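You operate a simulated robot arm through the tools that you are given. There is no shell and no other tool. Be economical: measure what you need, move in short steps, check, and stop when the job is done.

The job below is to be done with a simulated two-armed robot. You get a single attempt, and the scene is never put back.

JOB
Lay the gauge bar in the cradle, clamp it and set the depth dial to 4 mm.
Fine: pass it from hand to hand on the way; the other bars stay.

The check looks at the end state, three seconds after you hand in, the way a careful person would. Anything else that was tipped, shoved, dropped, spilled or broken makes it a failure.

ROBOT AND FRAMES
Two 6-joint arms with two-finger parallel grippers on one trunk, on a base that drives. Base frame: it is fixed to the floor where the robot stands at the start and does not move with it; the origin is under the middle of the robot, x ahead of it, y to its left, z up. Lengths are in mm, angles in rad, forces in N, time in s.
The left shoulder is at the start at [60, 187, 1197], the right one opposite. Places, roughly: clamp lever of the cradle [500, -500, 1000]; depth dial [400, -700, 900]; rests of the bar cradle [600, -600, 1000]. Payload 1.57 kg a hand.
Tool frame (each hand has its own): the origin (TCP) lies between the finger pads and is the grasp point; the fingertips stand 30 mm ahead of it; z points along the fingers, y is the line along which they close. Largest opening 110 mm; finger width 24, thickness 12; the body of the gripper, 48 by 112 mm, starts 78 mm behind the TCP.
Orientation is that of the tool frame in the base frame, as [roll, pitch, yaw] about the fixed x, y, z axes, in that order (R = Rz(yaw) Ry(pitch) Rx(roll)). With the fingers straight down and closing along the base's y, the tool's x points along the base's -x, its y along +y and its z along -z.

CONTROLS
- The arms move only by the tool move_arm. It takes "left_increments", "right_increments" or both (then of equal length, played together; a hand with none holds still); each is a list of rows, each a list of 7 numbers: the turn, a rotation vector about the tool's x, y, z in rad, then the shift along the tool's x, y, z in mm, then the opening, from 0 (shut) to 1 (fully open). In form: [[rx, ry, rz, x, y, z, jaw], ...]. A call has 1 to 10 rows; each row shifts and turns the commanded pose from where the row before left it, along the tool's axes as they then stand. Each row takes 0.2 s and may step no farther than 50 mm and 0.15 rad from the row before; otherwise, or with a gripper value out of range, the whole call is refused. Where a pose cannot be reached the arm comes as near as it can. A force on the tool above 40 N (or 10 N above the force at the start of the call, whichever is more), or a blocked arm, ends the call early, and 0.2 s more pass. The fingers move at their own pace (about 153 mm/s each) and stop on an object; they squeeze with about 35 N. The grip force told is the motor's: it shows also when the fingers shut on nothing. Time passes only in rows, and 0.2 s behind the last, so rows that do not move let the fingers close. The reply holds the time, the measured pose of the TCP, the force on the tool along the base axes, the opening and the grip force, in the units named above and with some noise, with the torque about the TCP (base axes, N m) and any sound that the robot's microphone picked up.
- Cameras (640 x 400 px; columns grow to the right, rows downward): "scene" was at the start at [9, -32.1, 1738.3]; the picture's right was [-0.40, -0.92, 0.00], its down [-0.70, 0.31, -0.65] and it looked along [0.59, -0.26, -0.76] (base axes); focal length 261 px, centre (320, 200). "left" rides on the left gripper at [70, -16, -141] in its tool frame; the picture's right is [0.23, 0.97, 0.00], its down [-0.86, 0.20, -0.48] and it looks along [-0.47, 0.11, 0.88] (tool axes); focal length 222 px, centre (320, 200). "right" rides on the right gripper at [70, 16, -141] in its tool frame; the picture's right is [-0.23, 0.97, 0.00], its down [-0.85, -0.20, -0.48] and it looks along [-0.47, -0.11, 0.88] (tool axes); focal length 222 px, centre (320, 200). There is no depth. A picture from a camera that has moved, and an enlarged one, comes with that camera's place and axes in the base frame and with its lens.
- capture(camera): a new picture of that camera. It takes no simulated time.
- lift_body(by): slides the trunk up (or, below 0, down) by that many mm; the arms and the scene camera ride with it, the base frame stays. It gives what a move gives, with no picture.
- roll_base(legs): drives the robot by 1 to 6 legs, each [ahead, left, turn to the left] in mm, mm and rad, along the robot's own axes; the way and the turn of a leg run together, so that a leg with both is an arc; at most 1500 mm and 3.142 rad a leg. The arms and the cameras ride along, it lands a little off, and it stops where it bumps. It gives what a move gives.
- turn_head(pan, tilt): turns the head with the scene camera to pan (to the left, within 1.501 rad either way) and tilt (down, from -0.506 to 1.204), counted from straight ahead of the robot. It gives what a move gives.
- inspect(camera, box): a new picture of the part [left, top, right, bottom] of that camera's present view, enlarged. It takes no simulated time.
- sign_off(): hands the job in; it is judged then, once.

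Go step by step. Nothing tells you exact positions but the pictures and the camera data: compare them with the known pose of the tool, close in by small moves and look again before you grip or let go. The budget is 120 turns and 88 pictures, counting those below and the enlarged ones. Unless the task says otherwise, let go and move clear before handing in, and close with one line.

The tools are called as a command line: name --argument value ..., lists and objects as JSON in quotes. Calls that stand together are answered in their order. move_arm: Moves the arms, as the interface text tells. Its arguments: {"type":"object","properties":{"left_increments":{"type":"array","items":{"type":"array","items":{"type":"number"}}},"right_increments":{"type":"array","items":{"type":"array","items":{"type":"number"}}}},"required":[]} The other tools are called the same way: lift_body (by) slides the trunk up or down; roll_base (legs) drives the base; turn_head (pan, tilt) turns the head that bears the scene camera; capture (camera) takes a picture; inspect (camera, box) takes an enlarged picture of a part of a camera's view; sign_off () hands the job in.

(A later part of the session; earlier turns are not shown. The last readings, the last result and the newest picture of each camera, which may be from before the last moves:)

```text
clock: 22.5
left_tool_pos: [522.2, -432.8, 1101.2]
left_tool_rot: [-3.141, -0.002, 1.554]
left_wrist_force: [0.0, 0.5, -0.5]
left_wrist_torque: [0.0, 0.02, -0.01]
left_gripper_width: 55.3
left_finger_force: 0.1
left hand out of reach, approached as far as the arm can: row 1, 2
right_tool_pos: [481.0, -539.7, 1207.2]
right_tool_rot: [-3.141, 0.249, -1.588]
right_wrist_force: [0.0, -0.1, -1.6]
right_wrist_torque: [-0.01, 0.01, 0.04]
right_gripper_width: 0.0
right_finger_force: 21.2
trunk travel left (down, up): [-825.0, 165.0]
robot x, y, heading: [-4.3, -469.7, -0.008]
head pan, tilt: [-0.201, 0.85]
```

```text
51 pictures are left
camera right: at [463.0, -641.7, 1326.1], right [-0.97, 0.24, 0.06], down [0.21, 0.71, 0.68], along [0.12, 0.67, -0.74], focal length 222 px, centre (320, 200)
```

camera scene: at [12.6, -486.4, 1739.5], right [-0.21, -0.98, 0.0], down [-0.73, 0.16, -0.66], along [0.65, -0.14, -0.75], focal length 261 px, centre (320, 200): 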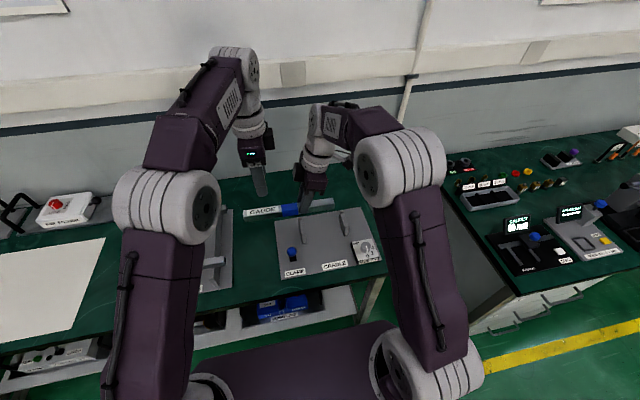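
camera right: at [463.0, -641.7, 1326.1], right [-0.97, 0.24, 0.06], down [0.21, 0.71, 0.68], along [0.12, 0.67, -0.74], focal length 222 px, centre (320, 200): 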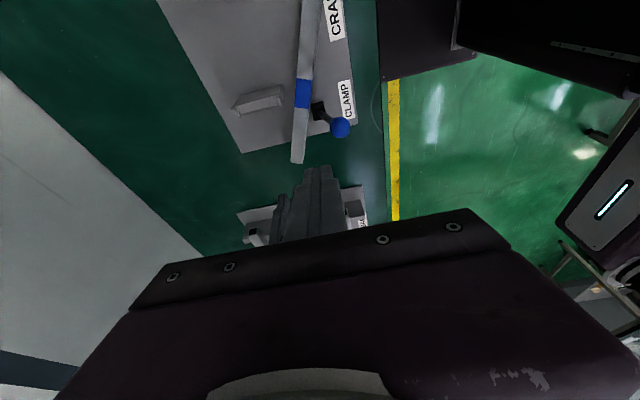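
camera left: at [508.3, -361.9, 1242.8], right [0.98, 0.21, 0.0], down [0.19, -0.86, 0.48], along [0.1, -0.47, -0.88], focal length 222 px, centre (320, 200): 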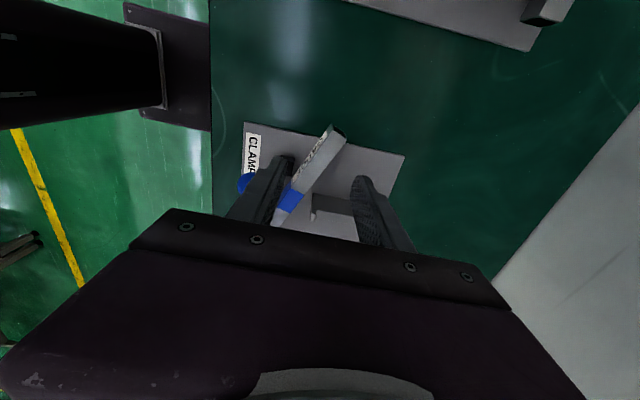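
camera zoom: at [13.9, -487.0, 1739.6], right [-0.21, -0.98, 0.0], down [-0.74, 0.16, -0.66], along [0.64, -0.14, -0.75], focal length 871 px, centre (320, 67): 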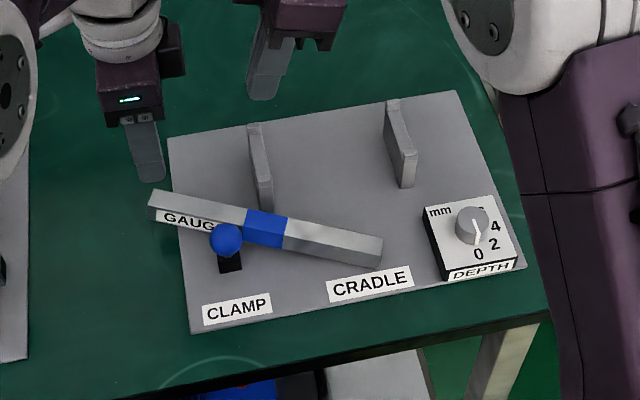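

The bar lies flat on the cradle plate between the lever and the rests, rolled so its label faces forward. Nothing else seems disturbed, so I can recover it. First I'll move the left hand up and well away, then look properly.

move_arm --left_increments '[[0, 0, 0, 0, 0, -40, 0.5], [0, 0, 0, 10, -10, -45, 0.5], [0, 0, 0, 20, -20, -40, 0.5], [0, 0, 0, 30, -25, -30, 0.5], [0, 0, 0, 40, -25, 0, 0.5], [0, 0, 0, 40, -25, 0, 0.5]]'

capture --camera "scene"

inspect --camera "scene" --box '[260, 200, 400, 290]'

inspect --camera "right" --box '[200, 0, 380, 180]'

```text
clock: 23.9
left_tool_pos: [415.8, -289.6, 1255.9]
left_tool_rot: [-3.14, 0.0, 1.552]
left_wrist_force: [0.2, 1.0, 0.5]
left_wrist_torque: [-0.05, -0.01, 0.04]
left_gripper_width: 55.0
left_finger_force: 0.0
right_tool_pos: [478.5, -539.9, 1206.7]
right_tool_rot: [3.14, 0.247, -1.588]
right_wrist_force: [-0.1, 0.5, 0.5]
right_wrist_torque: [-0.03, 0.01, -0.01]
right_gripper_width: 0.0
right_finger_force: 21.5
trunk travel left (down, up): [-825.0, 165.0]
robot x, y, heading: [-3.0, -470.2, -0.016]
head pan, tilt: [-0.201, 0.85]
```

```text
50 pictures are left
camera scene: at [10.8, -484.9, 1739.5], right [-0.21, -0.98, 0.0], down [-0.73, 0.16, -0.66], along [0.65, -0.14, -0.75], focal length 261 px, centre (320, 200)
```

scene: 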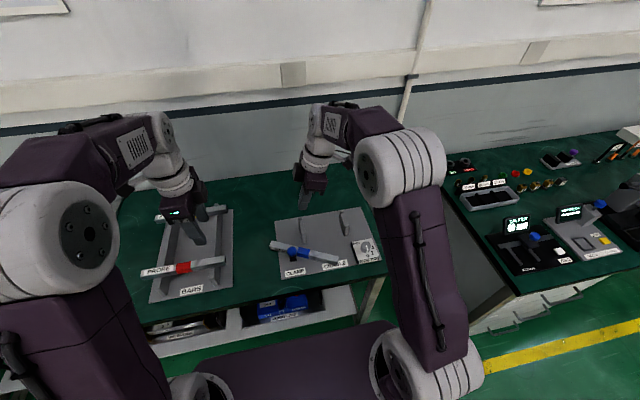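

```text
4.44 times, centred on (330, 245) of scene
camera zoom: at [10.8, -484.9, 1739.5], right [-0.21, -0.98, 0.0], down [-0.73, 0.16, -0.66], along [0.65, -0.14, -0.75], focal length 1161 px, centre (276, 0)
```

zoom: 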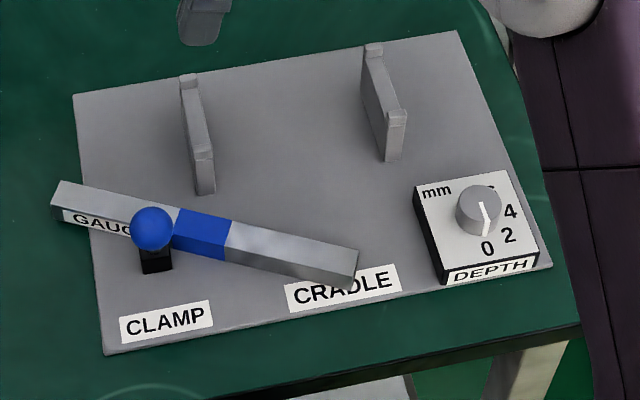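

```text
2.22 times, centred on (290, 90) of right
camera zoom: at [460.5, -640.3, 1326.7], right [-0.97, 0.24, 0.06], down [0.21, 0.71, 0.67], along [0.12, 0.67, -0.74], focal length 494 px, centre (387, 444)
```

zoom: 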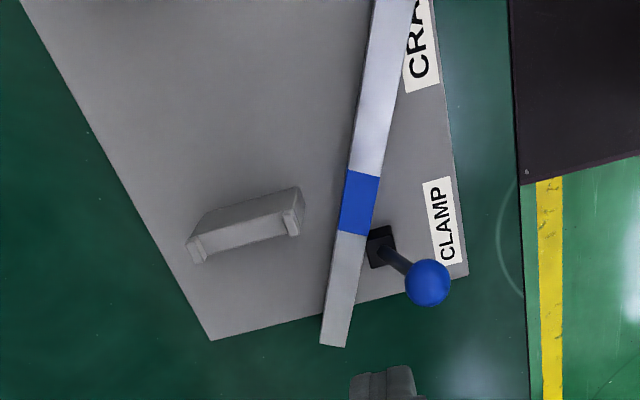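

The gripper cameras agree with each other better than the scene camera does. They put the bar centre near [477, -556], turned about 0.47 rad from y. I'll bring the right hand upright, align it and hover over the bar's -y half.

move_arm --right_increments '[[0, 0.124, 0, 0, 0, 0, 0.2], [0, 0.124, 0, 0, 0, 0, 0.5], [0, 0, 0.15, 0, 0, 0, 0.5], [0, 0, 0.15, 0, 0, 0, 0.5], [0, 0, 0.15, 0, 0, 0, 0.5], [0, 0, 0, 27.6, -3, 38.5, 0.5], [0, 0, 0, 27.6, -3, 38.5, 0.5]]'

capture --camera "right"

```text
clock: 25.5
left_tool_pos: [416.6, -291.2, 1254.3]
left_tool_rot: [-3.141, -0.002, 1.554]
left_wrist_force: [-1.1, -0.7, 0.2]
left_wrist_torque: [0.0, 0.01, -0.02]
left_gripper_width: 54.9
left_finger_force: 0.0
right_tool_pos: [460.5, -594.5, 1126.9]
right_tool_rot: [3.14, -0.001, -2.039]
right_wrist_force: [0.1, 0.7, 0.2]
right_wrist_torque: [0.01, 0.01, 0.01]
right_gripper_width: 55.1
right_finger_force: 0.0
trunk travel left (down, up): [-825.0, 165.0]
robot x, y, heading: [-2.2, -471.8, -0.009]
head pan, tilt: [-0.201, 0.85]
```

```text
47 pictures are left
camera right: at [415.2, -649.8, 1267.7], right [-0.77, 0.64, 0.0], down [0.56, 0.67, 0.48], along [0.31, 0.37, -0.88], focal length 222 px, centre (320, 200)
```

right: 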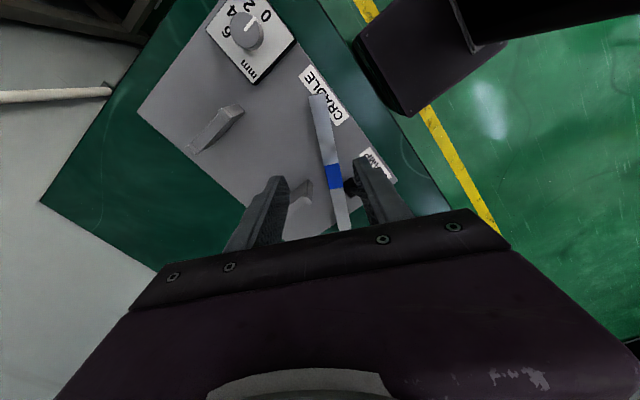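

Comparing the two right-hand views puts the bar top at about z = 932, so this plate is lower than the rack. I'll correct the hand position and come down in stages, checking as I go.

move_arm --right_increments '[[0, 0, 0.03, -28, 6, 10, 0.5], [0, 0, 0, 0, 0, 45, 0.5], [0, 0, 0, 0, 0, 45, 0.5]]'

capture --camera "right"

```text
clock: 26.3
left_tool_pos: [417.1, -290.2, 1254.2]
left_tool_rot: [3.142, -0.002, 1.553]
left_wrist_force: [1.0, -0.1, -0.2]
left_wrist_torque: [-0.02, -0.02, 0.01]
left_gripper_width: 55.1
left_finger_force: 0.0
right_tool_pos: [469.3, -568.1, 1028.7]
right_tool_rot: [3.141, 0.002, -2.068]
right_wrist_force: [0.4, 0.0, -0.4]
right_wrist_torque: [0.02, 0.0, 0.02]
right_gripper_width: 54.8
right_finger_force: 0.1
trunk travel left (down, up): [-825.0, 165.0]
robot x, y, heading: [-3.1, -469.2, -0.008]
head pan, tilt: [-0.201, 0.85]
```

```text
46 pictures are left
camera right: at [422.3, -620.4, 1170.3], right [-0.75, 0.66, 0.0], down [0.58, 0.66, 0.48], along [0.32, 0.36, -0.88], focal length 222 px, centre (320, 200)
```

right: 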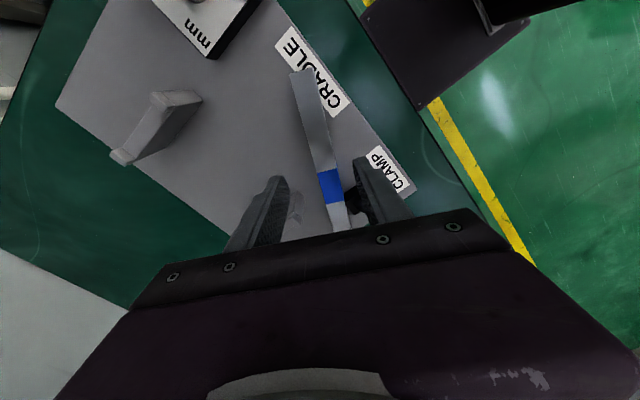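

The views now agree: the bar top is at z = 935, and the hand is centred over the bar's -y half, clear of the lever. I'll continue down.

move_arm --right_increments '[[0, 0, 0, 0, 2, 40, 0.5], [0, 0, 0, 0, 0, 25, 0.5], [0, 0, 0, 0, 0, 8, 0.5], [0, 0, 0, 0, 0, 5, 0.5]]'

inspect --camera "right" --box '[220, 60, 420, 240]'

inspect --camera "scene" --box '[260, 200, 400, 290]'

```text
clock: 27.3
left_tool_pos: [416.6, -290.6, 1254.3]
left_tool_rot: [-3.141, 0.0, 1.553]
left_wrist_force: [0.3, 0.4, 0.0]
left_wrist_torque: [0.03, 0.0, 0.01]
left_gripper_width: 54.8
left_finger_force: 0.2
right_tool_pos: [466.0, -563.5, 951.9]
right_tool_rot: [3.14, 0.001, -2.069]
right_wrist_force: [0.1, 0.2, 0.6]
right_wrist_torque: [-0.01, -0.02, -0.04]
right_gripper_width: 55.2
right_finger_force: 0.0
trunk travel left (down, up): [-825.0, 165.0]
robot x, y, heading: [-3.1, -465.8, -0.009]
head pan, tilt: [-0.201, 0.85]
```

```text
2.22 times, centred on (320, 150) of right
camera zoom: at [418.5, -616.4, 1092.0], right [-0.75, 0.66, 0.0], down [0.58, 0.66, 0.48], along [0.32, 0.36, -0.88], focal length 494 px, centre (320, 311)
```

zoom: 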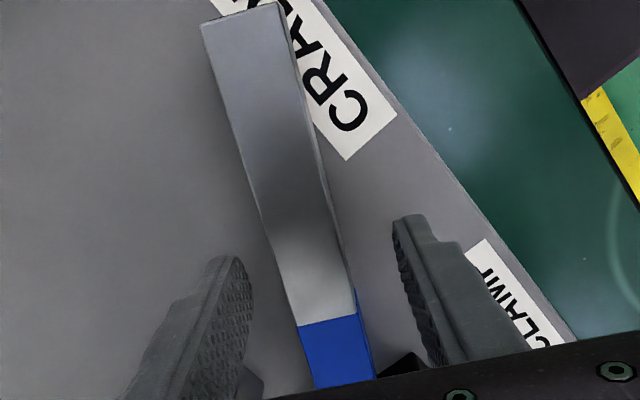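

```text
4.44 times, centred on (330, 245) of scene
camera zoom: at [12.7, -486.9, 1739.5], right [-0.21, -0.98, 0.0], down [-0.73, 0.16, -0.66], along [0.65, -0.14, -0.75], focal length 1161 px, centre (276, 0)
```

zoom: 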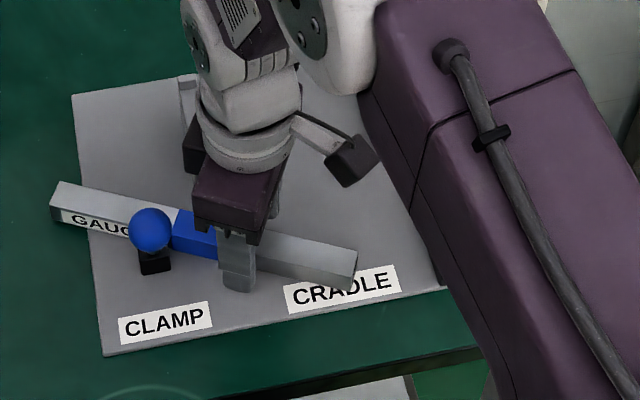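

The bar is centred to about 2 mm. I'll trim slightly, go 5 mm lower, then close and lift.

move_arm --right_increments '[[0, 0, -0.017, 0, -2, 5, 0.5], [0, 0, 0, 0, 0, 0, 0.3], [0, 0, 0, 0, 0, 0, 0.1], [0, 0, 0, 0, 0, 0, 0], [0, 0, 0, 0, 0, 0, 0]]'

```text
clock: 28.5
left_tool_pos: [416.3, -290.4, 1256.1]
left_tool_rot: [-3.142, 0.001, 1.554]
left_wrist_force: [-0.6, -0.1, -0.1]
left_wrist_torque: [0.01, -0.01, 0.01]
left_gripper_width: 55.1
left_finger_force: 0.0
right_tool_pos: [466.5, -564.6, 947.0]
right_tool_rot: [3.141, 0.002, -2.051]
right_wrist_force: [2.6, -1.6, 3.1]
right_wrist_torque: [0.02, -0.12, 0.0]
right_gripper_width: 23.2
right_finger_force: 35.1
trunk travel left (down, up): [-825.0, 165.0]
robot x, y, heading: [-5.6, -471.4, -0.014]
head pan, tilt: [-0.201, 0.85]
```

The bar is gripped. I'll lift straight up first, then up and back away from the lever.

move_arm --right_increments '[[0, 0, 0, 0, 0, -10, 0], [0, 0, 0, 0, 0, -25, 0], [0, 0, 0, -5, -9, -40, 0], [0, 0, 0, -5, -9, -45, 0], [0, 0, -0.15, 0, 0, -30, 0], [0, 0, -0.15, 0, 0, -15, 0], [0, 0, -0.15, 0, 0, 0, 0]]'

capture --camera "scene"

capture --camera "right"

```text
clock: 30.1
left_tool_pos: [416.5, -290.6, 1255.6]
left_tool_rot: [-3.14, 0.0, 1.553]
left_wrist_force: [0.4, 0.8, 0.5]
left_wrist_torque: [0.0, 0.07, 0.01]
left_gripper_width: 54.7
left_finger_force: 0.1
right_tool_pos: [488.2, -564.6, 1111.0]
right_tool_rot: [3.14, 0.002, -1.6]
right_wrist_force: [0.5, -0.4, -3.0]
right_wrist_torque: [-0.1, 0.0, 0.02]
right_gripper_width: 23.3
right_finger_force: 34.9
trunk travel left (down, up): [-825.0, 165.0]
robot x, y, heading: [-3.9, -472.3, -0.011]
head pan, tilt: [-0.201, 0.85]
```

```text
43 pictures are left
camera scene: at [13.1, -486.9, 1739.5], right [-0.21, -0.98, 0.0], down [-0.73, 0.16, -0.66], along [0.65, -0.14, -0.75], focal length 261 px, centre (320, 200)
```

scene: 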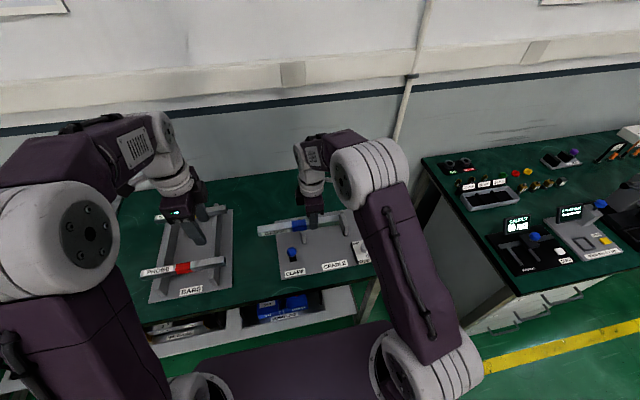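

```text
42 pictures are left
camera right: at [470.9, -633.2, 1252.6], right [-0.97, 0.25, 0.0], down [0.22, 0.85, 0.48], along [0.12, 0.46, -0.88], focal length 222 px, centre (320, 200)
```

right: 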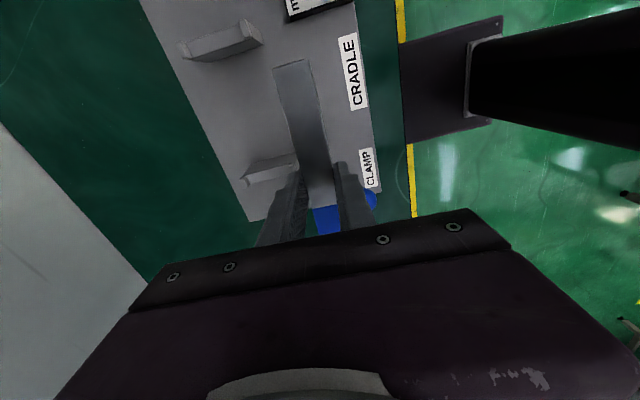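

The bar is held and squared up. Now I'll measure the rests accurately.

inspect --camera "right" --box '[160, 0, 360, 200]'

inspect --camera "scene" --box '[250, 200, 390, 290]'

```text
2.00 times, centred on (260, 100) of right
camera zoom: at [470.9, -633.2, 1252.6], right [-0.97, 0.25, 0.0], down [0.22, 0.85, 0.48], along [0.12, 0.46, -0.88], focal length 444 px, centre (440, 400)
```

zoom: 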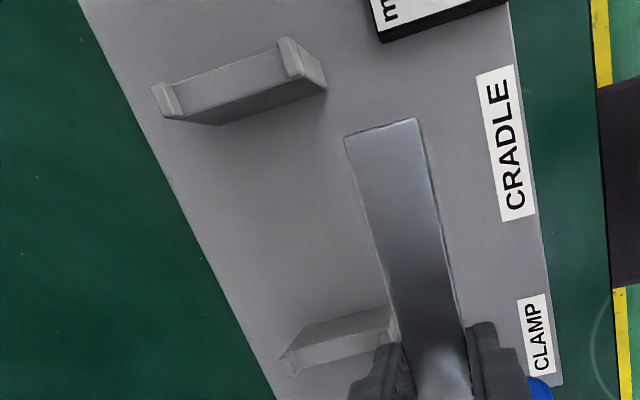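

```text
4.44 times, centred on (320, 245) of scene
camera zoom: at [13.1, -486.9, 1739.5], right [-0.21, -0.98, 0.0], down [-0.73, 0.16, -0.66], along [0.65, -0.14, -0.75], focal length 1161 px, centre (320, 0)
```

zoom: 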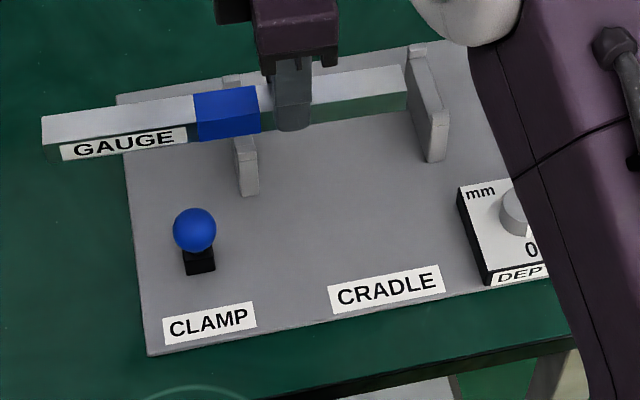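

The rests span x ≈ 530–606 at y ≈ -546 and -700, with lips at z ≈ 966. The bar should sit at x ≈ 568, centred near y = -622. I'll carry it above them.

move_arm --right_increments '[[0, 0, -0.025, 0, 0, 0, 0], [0, 0, 0, 24.3, -20, 14, 0], [0, 0, 0, 24.3, -20, 14, 0], [0, 0, 0, 24.3, -20, 14, 0], [0, 0, 0, 24.3, -20, 14, 0]]'

capture --camera "right"

inspect --camera "scene" --box '[250, 190, 390, 280]'

```text
clock: 31.3
left_tool_pos: [418.6, -292.1, 1254.8]
left_tool_rot: [-3.14, 0.0, 1.552]
left_wrist_force: [-0.6, 0.0, 0.0]
left_wrist_torque: [0.03, 0.01, -0.04]
left_gripper_width: 55.0
left_finger_force: 0.0
right_tool_pos: [566.4, -664.9, 1055.6]
right_tool_rot: [3.137, 0.001, -1.575]
right_wrist_force: [-0.6, -1.1, -1.5]
right_wrist_torque: [-0.08, -0.01, 0.01]
right_gripper_width: 23.4
right_finger_force: 34.8
trunk travel left (down, up): [-825.0, 165.0]
robot x, y, heading: [1.3, -469.5, -0.009]
head pan, tilt: [-0.201, 0.85]
```

```text
39 pictures are left
camera right: at [550.6, -734.1, 1194.6], right [-0.97, 0.23, 0.0], down [0.21, 0.85, 0.48], along [0.11, 0.47, -0.88], focal length 222 px, centre (320, 200)
```

right: 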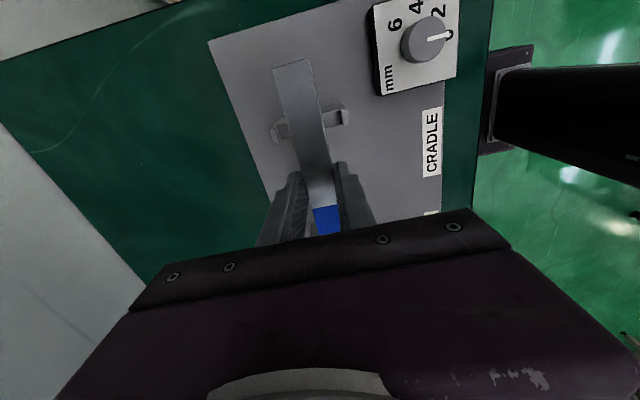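

```text
4.44 times, centred on (320, 235) of scene
camera zoom: at [14.5, -488.6, 1739.5], right [-0.21, -0.98, 0.0], down [-0.74, 0.16, -0.66], along [0.64, -0.14, -0.75], focal length 1161 px, centre (320, 44)
```

zoom: 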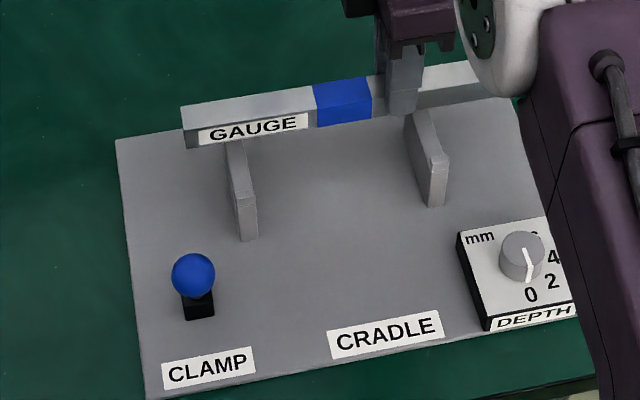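

The bar is aligned over the middle of the rests to within 2 mm. I'll lower it in stages.

move_arm --right_increments '[[0, 0, 0, 0, -2, 30, 0], [0, 0, 0, 0, 0, 20, 0], [0, 0, 0, 0, 0, 5, 0]]'

inspect --camera "right" --box '[220, 40, 400, 240]'

inspect --camera "scene" --box '[270, 190, 370, 260]'

```text
clock: 32.1
left_tool_pos: [416.2, -290.2, 1254.7]
left_tool_rot: [3.14, 0.001, 1.553]
left_wrist_force: [0.3, -0.1, 0.0]
left_wrist_torque: [0.02, -0.01, 0.02]
left_gripper_width: 54.9
left_finger_force: 0.1
right_tool_pos: [568.3, -662.9, 1001.6]
right_tool_rot: [3.141, 0.001, -1.576]
right_wrist_force: [0.4, -0.5, -1.7]
right_wrist_torque: [-0.1, -0.04, -0.01]
right_gripper_width: 23.6
right_finger_force: 34.6
trunk travel left (down, up): [-825.0, 165.0]
robot x, y, heading: [-1.7, -470.8, -0.015]
head pan, tilt: [-0.201, 0.85]
```

```text
2.00 times, centred on (310, 140) of right
camera zoom: at [552.5, -731.6, 1141.8], right [-0.97, 0.23, 0.0], down [0.2, 0.85, 0.48], along [0.11, 0.47, -0.88], focal length 444 px, centre (340, 320)
```

zoom: 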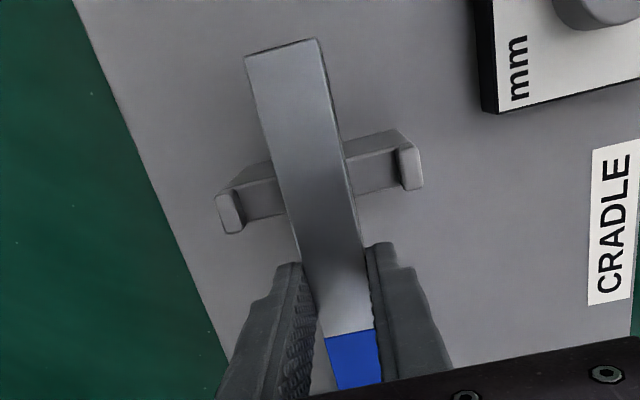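

```text
5.71 times, centred on (320, 225) of scene
camera zoom: at [11.9, -486.7, 1739.5], right [-0.21, -0.98, 0.0], down [-0.73, 0.16, -0.66], along [0.65, -0.14, -0.75], focal length 1493 px, centre (320, 57)
```

zoom: 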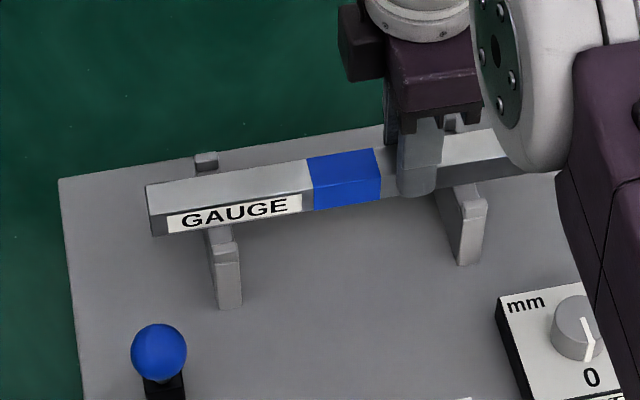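

The bar is between the lips of both rests. I'll lower it until I feel contact.

move_arm --right_increments '[[0, 0, 0, 0, 0, 4, 0], [0, 0, 0, 0, 0, 3, 0], [0, 0, 0, 0, 0, 3, 0]]'

inspect --camera "scene" --box '[270, 190, 370, 260]'

```text
clock: 32.9
left_tool_pos: [413.1, -289.7, 1256.0]
left_tool_rot: [3.138, 0.0, 1.554]
left_wrist_force: [-0.4, -0.6, 0.5]
left_wrist_torque: [0.0, 0.0, 0.0]
left_gripper_width: 54.8
left_finger_force: 0.0
right_tool_pos: [567.2, -660.8, 993.0]
right_tool_rot: [-3.136, 0.001, -1.577]
right_wrist_force: [-0.3, -0.8, 22.6]
right_wrist_torque: [-0.21, 0.13, -0.04]
right_gripper_width: 23.5
right_finger_force: 34.7
trunk travel left (down, up): [-825.0, 165.0]
robot x, y, heading: [-4.5, -468.5, -0.016]
head pan, tilt: [-0.201, 0.85]
```

```text
5.71 times, centred on (320, 225) of scene
camera zoom: at [7.3, -485.6, 1739.7], right [-0.21, -0.98, 0.0], down [-0.73, 0.16, -0.66], along [0.65, -0.14, -0.75], focal length 1493 px, centre (320, 57)
```

zoom: 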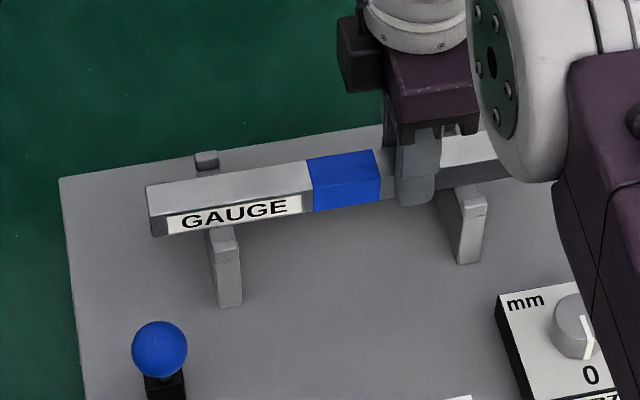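

There is firm contact at TCP z ≈ 993, so the bar is seated. I'll ease off 2 mm, open, then raise the hand clear.

move_arm --right_increments '[[0, 0, 0, 0, 0, -1.5, 0], [0, 0, 0, 0, 0, 0, 0.25], [0, 0, 0, 0, 0, 0, 0.45], [0, 0, 0, 0, 0, 0, 0.45], [0, 0, 0, 0, 0, -20, 0.45], [0, 0, 0, 0, 0, -40, 0.45], [0, 0, 0, 0, 0, -45, 0.45]]'

capture --camera "right"

inspect --camera "scene" --box '[260, 190, 400, 280]'

```text
clock: 34.5
left_tool_pos: [416.1, -290.2, 1255.9]
left_tool_rot: [3.142, 0.0, 1.553]
left_wrist_force: [-0.2, -0.2, -0.4]
left_wrist_torque: [0.01, 0.03, -0.02]
left_gripper_width: 55.0
left_finger_force: 0.1
right_tool_pos: [568.5, -663.0, 1097.5]
right_tool_rot: [3.141, 0.003, -1.576]
right_wrist_force: [0.7, 0.0, 0.2]
right_wrist_torque: [0.0, -0.03, 0.06]
right_gripper_width: 49.6
right_finger_force: 0.0
trunk travel left (down, up): [-825.0, 165.0]
robot x, y, heading: [-1.4, -468.3, -0.006]
head pan, tilt: [-0.201, 0.85]
```

```text
34 pictures are left
camera right: at [552.3, -731.1, 1238.9], right [-0.97, 0.23, 0.0], down [0.2, 0.85, 0.48], along [0.11, 0.47, -0.88], focal length 222 px, centre (320, 200)
```

right: 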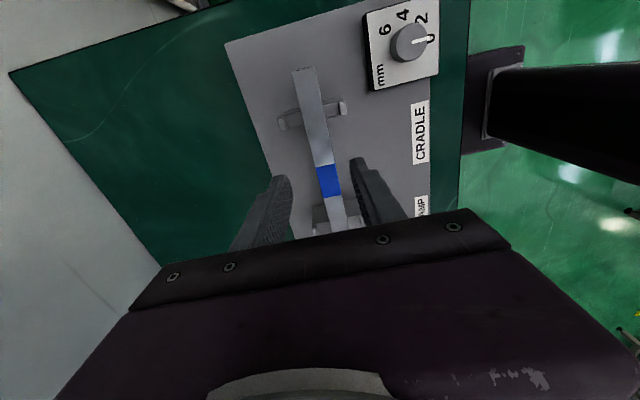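

```text
4.44 times, centred on (330, 235) of scene
camera zoom: at [11.6, -486.7, 1739.5], right [-0.21, -0.98, 0.0], down [-0.73, 0.16, -0.66], along [0.65, -0.14, -0.75], focal length 1161 px, centre (276, 44)
```

zoom: 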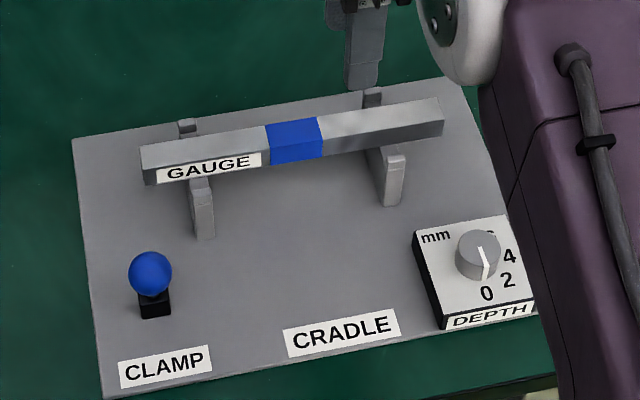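

The bar is resting in both cradle rests. Next is the clamp lever, so I'll bring the right camera round for a closer look at its mechanism.

move_arm --right_increments '[[0, 0, 0, -12, 33, -5, 0.45], [0, 0, 0, -12, 33, -5, 0.45], [0, 0, 0, -12, 33, 0, 0.45]]'

inspect --camera "right" --box '[230, 60, 430, 220]'

capture --camera "left"

```text
clock: 35.3
left_tool_pos: [415.3, -291.2, 1256.3]
left_tool_rot: [3.141, -0.001, 1.554]
left_wrist_force: [0.8, -0.4, -0.4]
left_wrist_torque: [-0.02, 0.01, 0.04]
left_gripper_width: 54.9
left_finger_force: 0.0
right_tool_pos: [472.9, -626.3, 1109.7]
right_tool_rot: [-3.141, 0.001, -1.576]
right_wrist_force: [0.5, 0.3, -0.2]
right_wrist_torque: [-0.05, -0.04, 0.0]
right_gripper_width: 49.6
right_finger_force: 0.1
trunk travel left (down, up): [-825.0, 165.0]
robot x, y, heading: [-5.5, -471.3, -0.01]
head pan, tilt: [-0.201, 0.85]
```

```text
2.50 times, centred on (330, 140) of right
camera zoom: at [456.3, -694.9, 1250.6], right [-0.97, 0.23, 0.0], down [0.2, 0.85, 0.48], along [0.11, 0.47, -0.88], focal length 555 px, centre (295, 350)
```

zoom: 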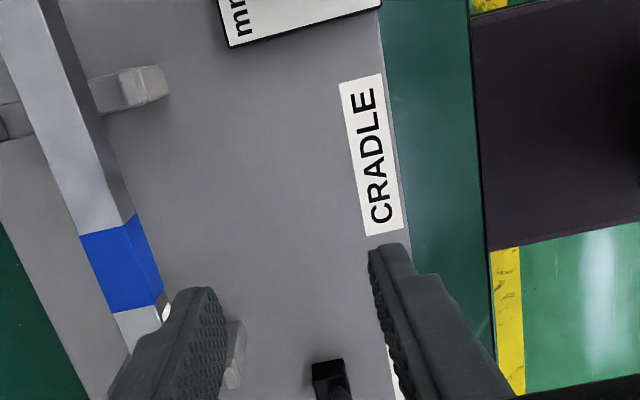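

```text
31 pictures are left
camera left: at [401.8, -220.6, 1397.0], right [0.98, 0.21, 0.0], down [0.18, -0.86, 0.48], along [0.1, -0.47, -0.88], focal length 222 px, centre (320, 200)
```

left: 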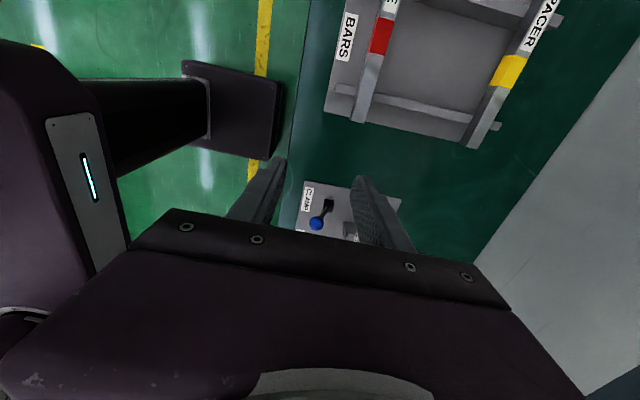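

inspect --camera "left" --box '[280, 170, 400, 250]'

move_arm --right_increments '[[0, 0, 0, 40, 10, -15, 0.45], [0, 0, 0, 40, 10, -15, 0.45]]'

inspect --camera "right" --box '[240, 100, 400, 220]'

```text
5.00 times, centred on (340, 210) of left
camera zoom: at [401.8, -220.6, 1397.0], right [0.98, 0.21, 0.0], down [0.18, -0.86, 0.48], along [0.1, -0.47, -0.88], focal length 1111 px, centre (220, 150)
```

zoom: 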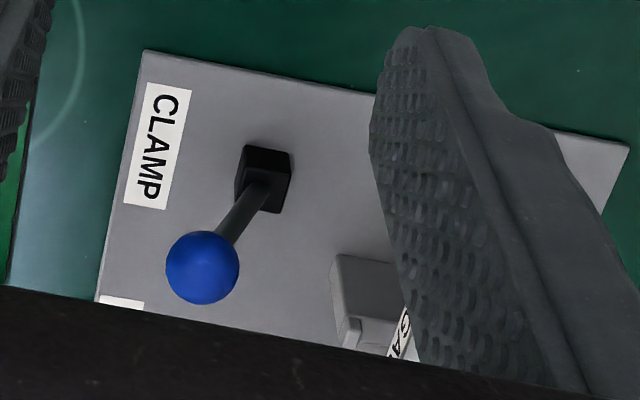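

```text
clock: 35.9
left_tool_pos: [415.1, -291.9, 1256.2]
left_tool_rot: [3.141, -0.002, 1.553]
left_wrist_force: [0.4, 0.4, 0.6]
left_wrist_torque: [0.02, -0.02, 0.0]
left_gripper_width: 55.1
left_finger_force: 0.2
right_tool_pos: [450.6, -708.3, 1139.3]
right_tool_rot: [3.141, 0.004, -1.577]
right_wrist_force: [-0.1, -0.5, 0.9]
right_wrist_torque: [0.01, -0.01, 0.02]
right_gripper_width: 49.5
right_finger_force: 0.1
trunk travel left (down, up): [-825.0, 165.0]
robot x, y, heading: [-2.6, -466.4, -0.008]
head pan, tilt: [-0.201, 0.85]
```

```text
3.33 times, centred on (320, 160) of right
camera zoom: at [434.2, -778.2, 1279.5], right [-0.97, 0.23, 0.0], down [0.2, 0.85, 0.48], along [0.11, 0.47, -0.88], focal length 740 px, centre (320, 333)
```

zoom: 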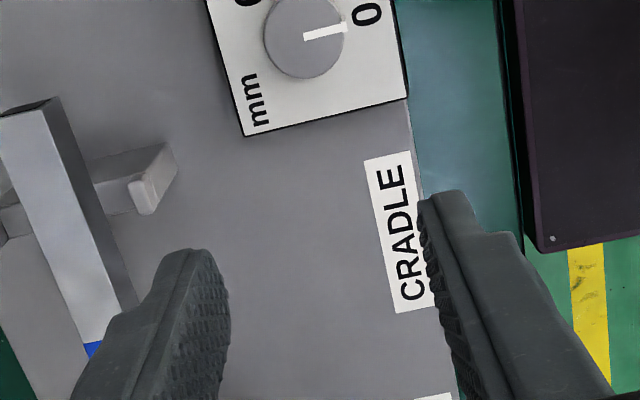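

The lever's box is near [482, -486, 915] and its knob near [453, -490, 1000], leaning toward the robot, so it should swing toward +x to clamp. I'll bring the closed right fingers in front of the knob on the robot's side.

move_arm --right_increments '[[0, 0, 0, -43.6, 9, 0, 0], [0, 0, 0, -43.6, 9, 0, 0], [0, 0, 0, -43.6, 9, 0, 0], [0, 0, 0, -43.6, 9, 0, 0], [0, 0, 0, -43.6, 12, 0, 0], [0, 0, 0, 0, 0, 40, 0], [0, 0, 0, 0, 0, 40, 0]]'

inspect --camera "left" --box '[260, 150, 420, 250]'

inspect --camera "scene" --box '[240, 180, 400, 290]'

```text
clock: 37.5
left_tool_pos: [417.8, -290.7, 1254.4]
left_tool_rot: [-3.14, 0.002, 1.554]
left_wrist_force: [0.5, -0.2, 1.1]
left_wrist_torque: [0.01, 0.01, 0.01]
left_gripper_width: 55.2
left_finger_force: 0.1
right_tool_pos: [402.7, -484.4, 1056.9]
right_tool_rot: [3.141, 0.001, -1.576]
right_wrist_force: [0.4, -0.2, -0.1]
right_wrist_torque: [0.01, -0.01, -0.01]
right_gripper_width: 0.2
right_finger_force: 21.8
trunk travel left (down, up): [-825.0, 165.0]
robot x, y, heading: [-7.6, -469.3, -0.007]
head pan, tilt: [-0.201, 0.85]
```

```text
4.00 times, centred on (340, 200) of left
camera zoom: at [403.8, -220.7, 1396.5], right [0.98, 0.21, 0.0], down [0.18, -0.86, 0.48], along [0.1, -0.47, -0.88], focal length 888 px, centre (240, 200)
```

zoom: 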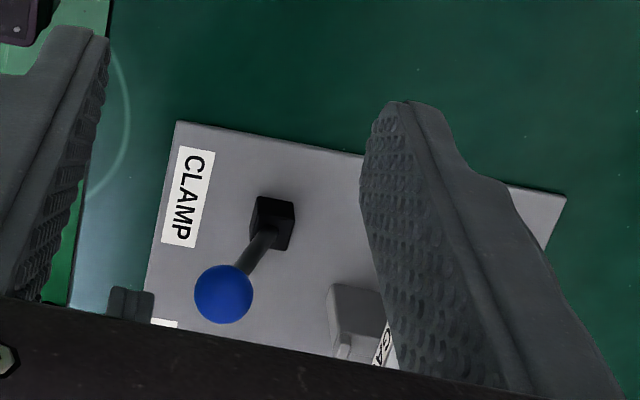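

```text
3.64 times, centred on (320, 235) of scene
camera zoom: at [14.2, -486.7, 1739.6], right [-0.21, -0.98, 0.0], down [-0.74, 0.16, -0.66], along [0.64, -0.14, -0.75], focal length 950 px, centre (320, 73)
```

zoom: 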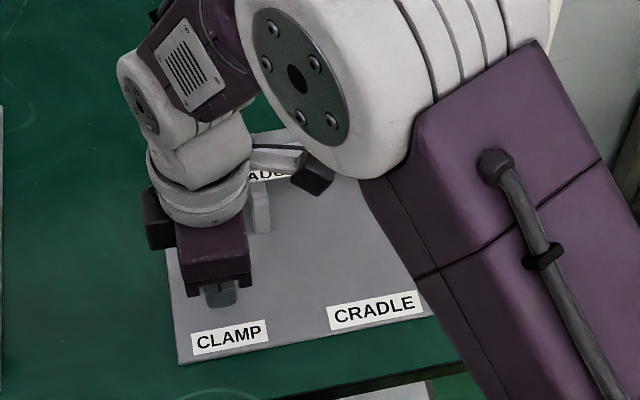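

The fingertips are in front of the knob. I'll lower to knob height and push gently toward +x.

move_arm --right_increments '[[0, 0, 0, 4, 0, 25, 0], [0, 0, 0, 0, 0, 20, 0], [0, 0, 0, 0, -10, 0, 0], [0, 0, 0, 0, -10, 0, 0], [0, 0, 0, 0, -8, 0, 0], [0, 0, 0, 0, -8, 0, 0], [0, 0, 0, 0, -8, 0, 0]]'

inspect --camera "left" --box '[260, 150, 420, 250]'

```text
clock: 39.1
left_tool_pos: [415.6, -289.3, 1254.8]
left_tool_rot: [3.14, 0.0, 1.555]
left_wrist_force: [-0.7, -0.7, 0.3]
left_wrist_torque: [0.02, -0.01, -0.01]
left_gripper_width: 54.8
left_finger_force: 0.1
right_tool_pos: [447.0, -490.1, 1012.4]
right_tool_rot: [-3.138, 0.002, -1.576]
right_wrist_force: [-1.9, 0.2, 5.2]
right_wrist_torque: [-0.01, -0.07, 0.04]
right_gripper_width: 0.0
right_finger_force: 20.8
trunk travel left (down, up): [-825.0, 165.0]
robot x, y, heading: [-0.6, -471.8, -0.005]
head pan, tilt: [-0.201, 0.85]
```

```text
4.00 times, centred on (340, 200) of left
camera zoom: at [401.0, -220.3, 1397.3], right [0.98, 0.21, 0.0], down [0.18, -0.86, 0.48], along [0.1, -0.47, -0.88], focal length 888 px, centre (240, 200)
```

zoom: 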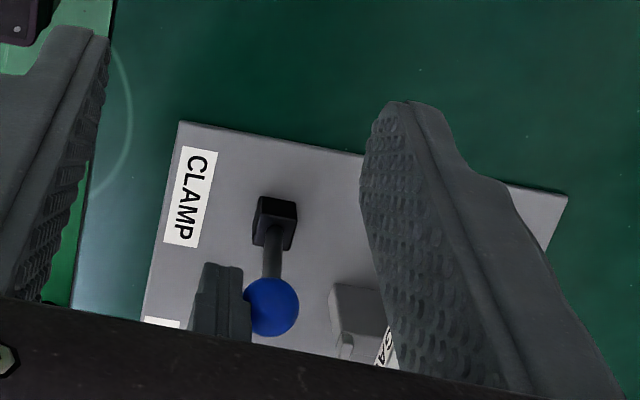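

The lever swings freely this way. I'll keep pushing along its arc.

move_arm --right_increments '[[0, 0, 0, 0, -8, 0, 0], [0, 0, 0, 0, -8, 0, 0], [0, 0, 0, 0, -8, 0, 0], [0, 0, 0, 0, -8, 1, 0], [0, 0, 0, 0, -8, 2, 0], [0, 0, 0, 0, -8, 3, 0]]'

inspect --camera "left" --box '[260, 150, 420, 250]'

```text
clock: 40.5
left_tool_pos: [406.3, -290.0, 1259.4]
left_tool_rot: [3.133, 0.001, 1.552]
left_wrist_force: [0.0, 0.4, -0.1]
left_wrist_torque: [0.01, 0.03, -0.01]
left_gripper_width: 55.2
left_finger_force: 0.0
right_tool_pos: [483.1, -490.1, 1009.1]
right_tool_rot: [3.141, -0.002, -1.577]
right_wrist_force: [-38.1, 2.0, 20.0]
right_wrist_torque: [0.12, 0.02, 0.19]
right_gripper_width: 0.2
right_finger_force: 21.5
trunk travel left (down, up): [-825.0, 165.0]
robot x, y, heading: [-4.9, -472.2, -0.015]
head pan, tilt: [-0.201, 0.85]
```

```text
4.00 times, centred on (340, 200) of left
camera zoom: at [390.7, -219.8, 1400.4], right [0.98, 0.21, 0.01], down [0.18, -0.86, 0.48], along [0.11, -0.47, -0.88], focal length 888 px, centre (240, 200)
```

zoom: 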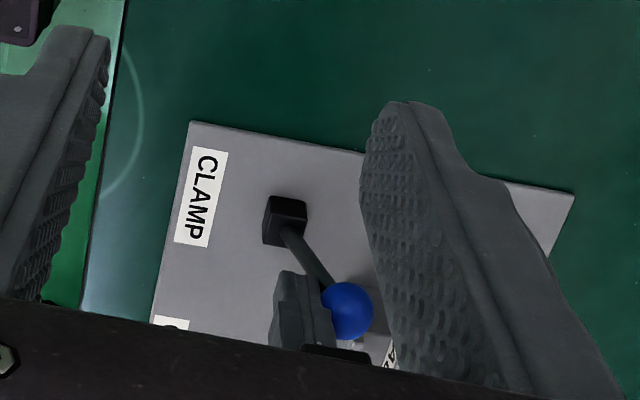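

The lever now leans toward +x, mirroring its starting lean, and resists at 38 N, so it has reached its far stop. I'll back off and check that it stays.

move_arm --right_increments '[[0, 0, 0, 0, 12, 0, 0], [0, 0, 0, 0, 25, 0, 0], [0, 0, 0, 0, 40, -10, 0], [0, 0, 0, 0, 10, -40, 0], [0, 0, 0, 0, 0, -40, 0]]'

inspect --camera "left" --box '[260, 150, 420, 250]'

```text
clock: 41.7
left_tool_pos: [417.0, -291.8, 1255.5]
left_tool_rot: [3.141, 0.002, 1.554]
left_wrist_force: [-0.6, -0.2, -0.4]
left_wrist_torque: [0.02, -0.01, -0.02]
left_gripper_width: 54.7
left_finger_force: 0.0
right_tool_pos: [410.9, -493.3, 1096.2]
right_tool_rot: [3.141, 0.002, -1.577]
right_wrist_force: [-0.1, -0.1, 0.7]
right_wrist_torque: [-0.03, 0.01, -0.03]
right_gripper_width: 0.2
right_finger_force: 21.1
trunk travel left (down, up): [-825.0, 165.0]
robot x, y, heading: [-1.3, -473.1, -0.007]
head pan, tilt: [-0.201, 0.85]
```

```text
4.00 times, centred on (340, 200) of left
camera zoom: at [402.6, -221.0, 1396.8], right [0.98, 0.21, 0.0], down [0.18, -0.86, 0.48], along [0.1, -0.47, -0.88], focal length 888 px, centre (240, 200)
```

zoom: 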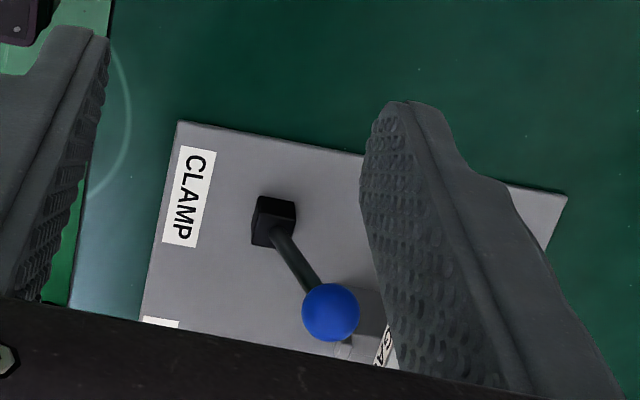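

The clamp stays over. Now the dial, estimated at [452, -742] with its knob top near z = 945. I'll move the right hand above it with the jaws opened.

move_arm --right_increments '[[0, 0, 0, 0, 0, -30, 0], [0, 0, 0, 41.5, -7, 0, 0], [0, 0, 0, 41.5, -7, 0, 0.2], [0, 0, 0, 41.5, -7, 0, 0.55], [0, 0, 0, 41.5, -7, 0, 0.55], [0, 0, 0, 41.5, -7, 0, 0.55], [0, 0, 0, 41.5, -7, 0, 0.55]]'

move_arm --right_increments '[[0, 0, 0.15, 0, 0, 0, 0.55], [0, 0, 0.15, 0, 0, 0, 0.55], [0, 0, 0.15, 0, 0, 0, 0.55], [0, 0, 0.15, 0, 0, 0, 0.55], [0, 0, 0.15, 0, 0, 0, 0.55], [0, 0, 0.15, 0, 0, 0, 0.55], [0, 0, 0.15, 0, 0, 0, 0.55], [0, 0, 0.15, 0, 0, 0, 0.55], [0, 0, 0.15, 0, 0, 0, 0.55], [0, 0, 0.15, 0, 0, 0, 0.55]]'

inspect --camera "right" --box '[220, 50, 420, 220]'

```text
clock: 43.3
left_tool_pos: [417.1, -292.0, 1255.9]
left_tool_rot: [-3.141, -0.002, 1.554]
left_wrist_force: [0.0, -1.1, -1.0]
left_wrist_torque: [-0.02, 0.02, 0.0]
left_gripper_width: 55.0
left_finger_force: 0.1
right_tool_pos: [449.9, -738.8, 1126.7]
right_tool_rot: [-3.141, 0.002, -1.576]
right_wrist_force: [0.0, -0.2, -0.5]
right_wrist_torque: [0.05, 0.0, 0.01]
right_gripper_width: 60.4
right_finger_force: 0.0
trunk travel left (down, up): [-825.0, 165.0]
robot x, y, heading: [1.7, -469.1, -0.012]
head pan, tilt: [-0.201, 0.85]
```

```text
clock: 45.5
left_tool_pos: [415.1, -291.0, 1254.7]
left_tool_rot: [3.141, 0.0, 1.554]
left_wrist_force: [0.2, 0.3, -0.7]
left_wrist_torque: [0.01, 0.03, 0.03]
left_gripper_width: 54.9
left_finger_force: 0.0
right_tool_pos: [449.0, -740.5, 1126.5]
right_tool_rot: [3.14, -0.002, -3.077]
right_wrist_force: [0.4, 0.4, 1.1]
right_wrist_torque: [-0.03, -0.02, 0.0]
right_gripper_width: 60.5
right_finger_force: 0.0
trunk travel left (down, up): [-825.0, 165.0]
robot x, y, heading: [-4.1, -470.6, -0.013]
head pan, tilt: [-0.201, 0.85]
```

```text
2.35 times, centred on (320, 135) of right
camera zoom: at [378.8, -727.8, 1266.6], right [0.17, 0.99, 0.0], down [0.87, -0.15, 0.48], along [0.47, -0.08, -0.88], focal length 523 px, centre (320, 353)
```

zoom: 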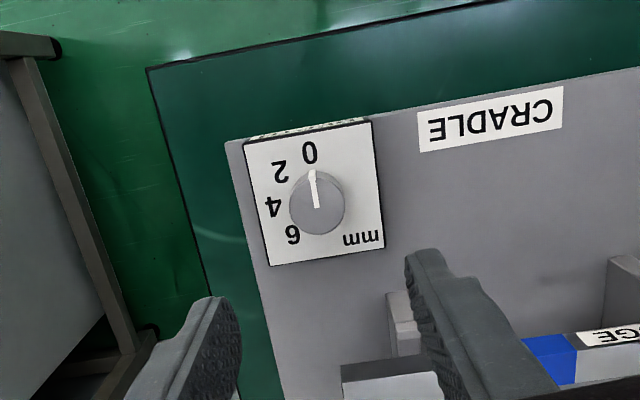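

The knob is almost exactly on the hand's axis, its pointer is at 0, and the "4" mark is about 92° further on. I'll descend partway and check the knob height.

move_arm --right_increments '[[0, 0, 0, 0, -3, 40, 0.55], [0, 0, 0, 0, 0, 45, 0.55], [0, 0, 0, 0, 0, 35, 0.55]]'

inspect --camera "right" --box '[220, 50, 420, 220]'

inspect --camera "scene" --box '[300, 190, 420, 280]'

```text
clock: 46.3
left_tool_pos: [416.9, -290.1, 1254.7]
left_tool_rot: [3.141, 0.001, 1.554]
left_wrist_force: [-0.2, -0.8, -0.5]
left_wrist_torque: [0.02, -0.02, 0.01]
left_gripper_width: 55.3
left_finger_force: 0.2
right_tool_pos: [448.5, -744.3, 1005.2]
right_tool_rot: [3.139, 0.001, -3.076]
right_wrist_force: [0.4, 0.0, -0.2]
right_wrist_torque: [0.0, 0.01, 0.03]
right_gripper_width: 60.2
right_finger_force: 0.1
trunk travel left (down, up): [-825.0, 165.0]
robot x, y, heading: [0.7, -466.7, -0.012]
head pan, tilt: [-0.201, 0.85]
```

```text
2.35 times, centred on (320, 135) of right
camera zoom: at [378.7, -731.6, 1145.7], right [0.16, 0.99, 0.0], down [0.87, -0.14, 0.48], along [0.47, -0.08, -0.88], focal length 523 px, centre (320, 353)
```

zoom: 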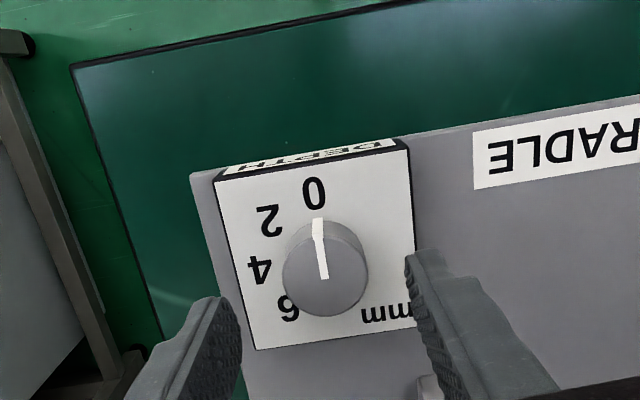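

```text
4.44 times, centred on (360, 235) of scene
camera zoom: at [13.0, -487.1, 1739.6], right [-0.21, -0.98, 0.0], down [-0.73, 0.16, -0.66], along [0.65, -0.14, -0.75], focal length 1161 px, centre (142, 44)
```

zoom: 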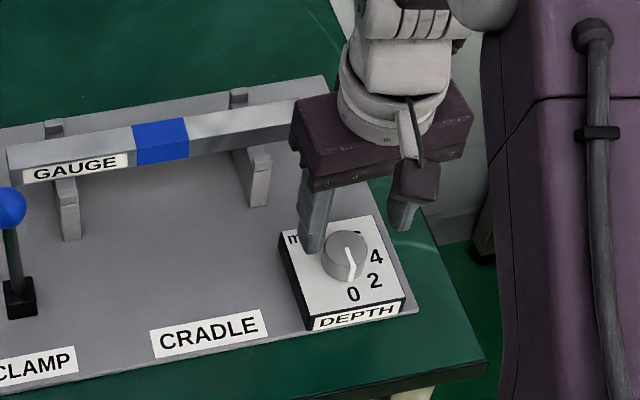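

The knob top is at z ≈ 949 and the box top at ≈ 925. I'll go down so the fingertips stop about 8 mm above the box, then grip the knob.

move_arm --right_increments '[[0, 0, 0, 0, 1.5, 25, 0.55], [0, 0, 0, 0, 0, 16, 0.55], [0, 0, 0, 0, 0, 0, 0.4], [0, 0, 0, 0, 0, 0, 0.25], [0, 0, 0, 0, 0, 0, 0.1], [0, 0, 0, 0, 0, 0, 0.1]]'

inspect --camera "right" --box '[220, 80, 420, 220]'

```text
clock: 47.7
left_tool_pos: [415.6, -290.5, 1255.3]
left_tool_rot: [3.141, 0.0, 1.554]
left_wrist_force: [0.0, 0.4, 0.0]
left_wrist_torque: [0.01, 0.0, 0.0]
left_gripper_width: 55.0
left_finger_force: 0.0
right_tool_pos: [446.1, -742.2, 965.6]
right_tool_rot: [3.141, -0.001, -3.074]
right_wrist_force: [1.3, -1.3, -3.7]
right_wrist_torque: [-0.49, -1.09, 0.03]
right_gripper_width: 33.7
right_finger_force: 41.3
trunk travel left (down, up): [-825.0, 165.0]
robot x, y, heading: [-4.4, -470.1, -0.015]
head pan, tilt: [-0.201, 0.85]
```

```text
2.86 times, centred on (320, 150) of right
camera zoom: at [377.5, -729.7, 1105.5], right [0.16, 0.99, 0.0], down [0.87, -0.14, 0.48], along [0.47, -0.08, -0.88], focal length 635 px, centre (320, 343)
```

zoom: 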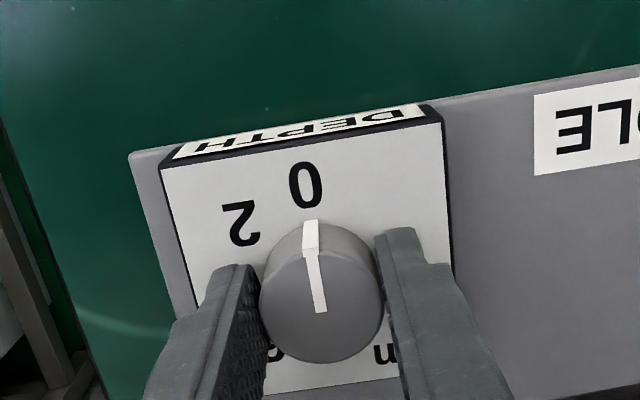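

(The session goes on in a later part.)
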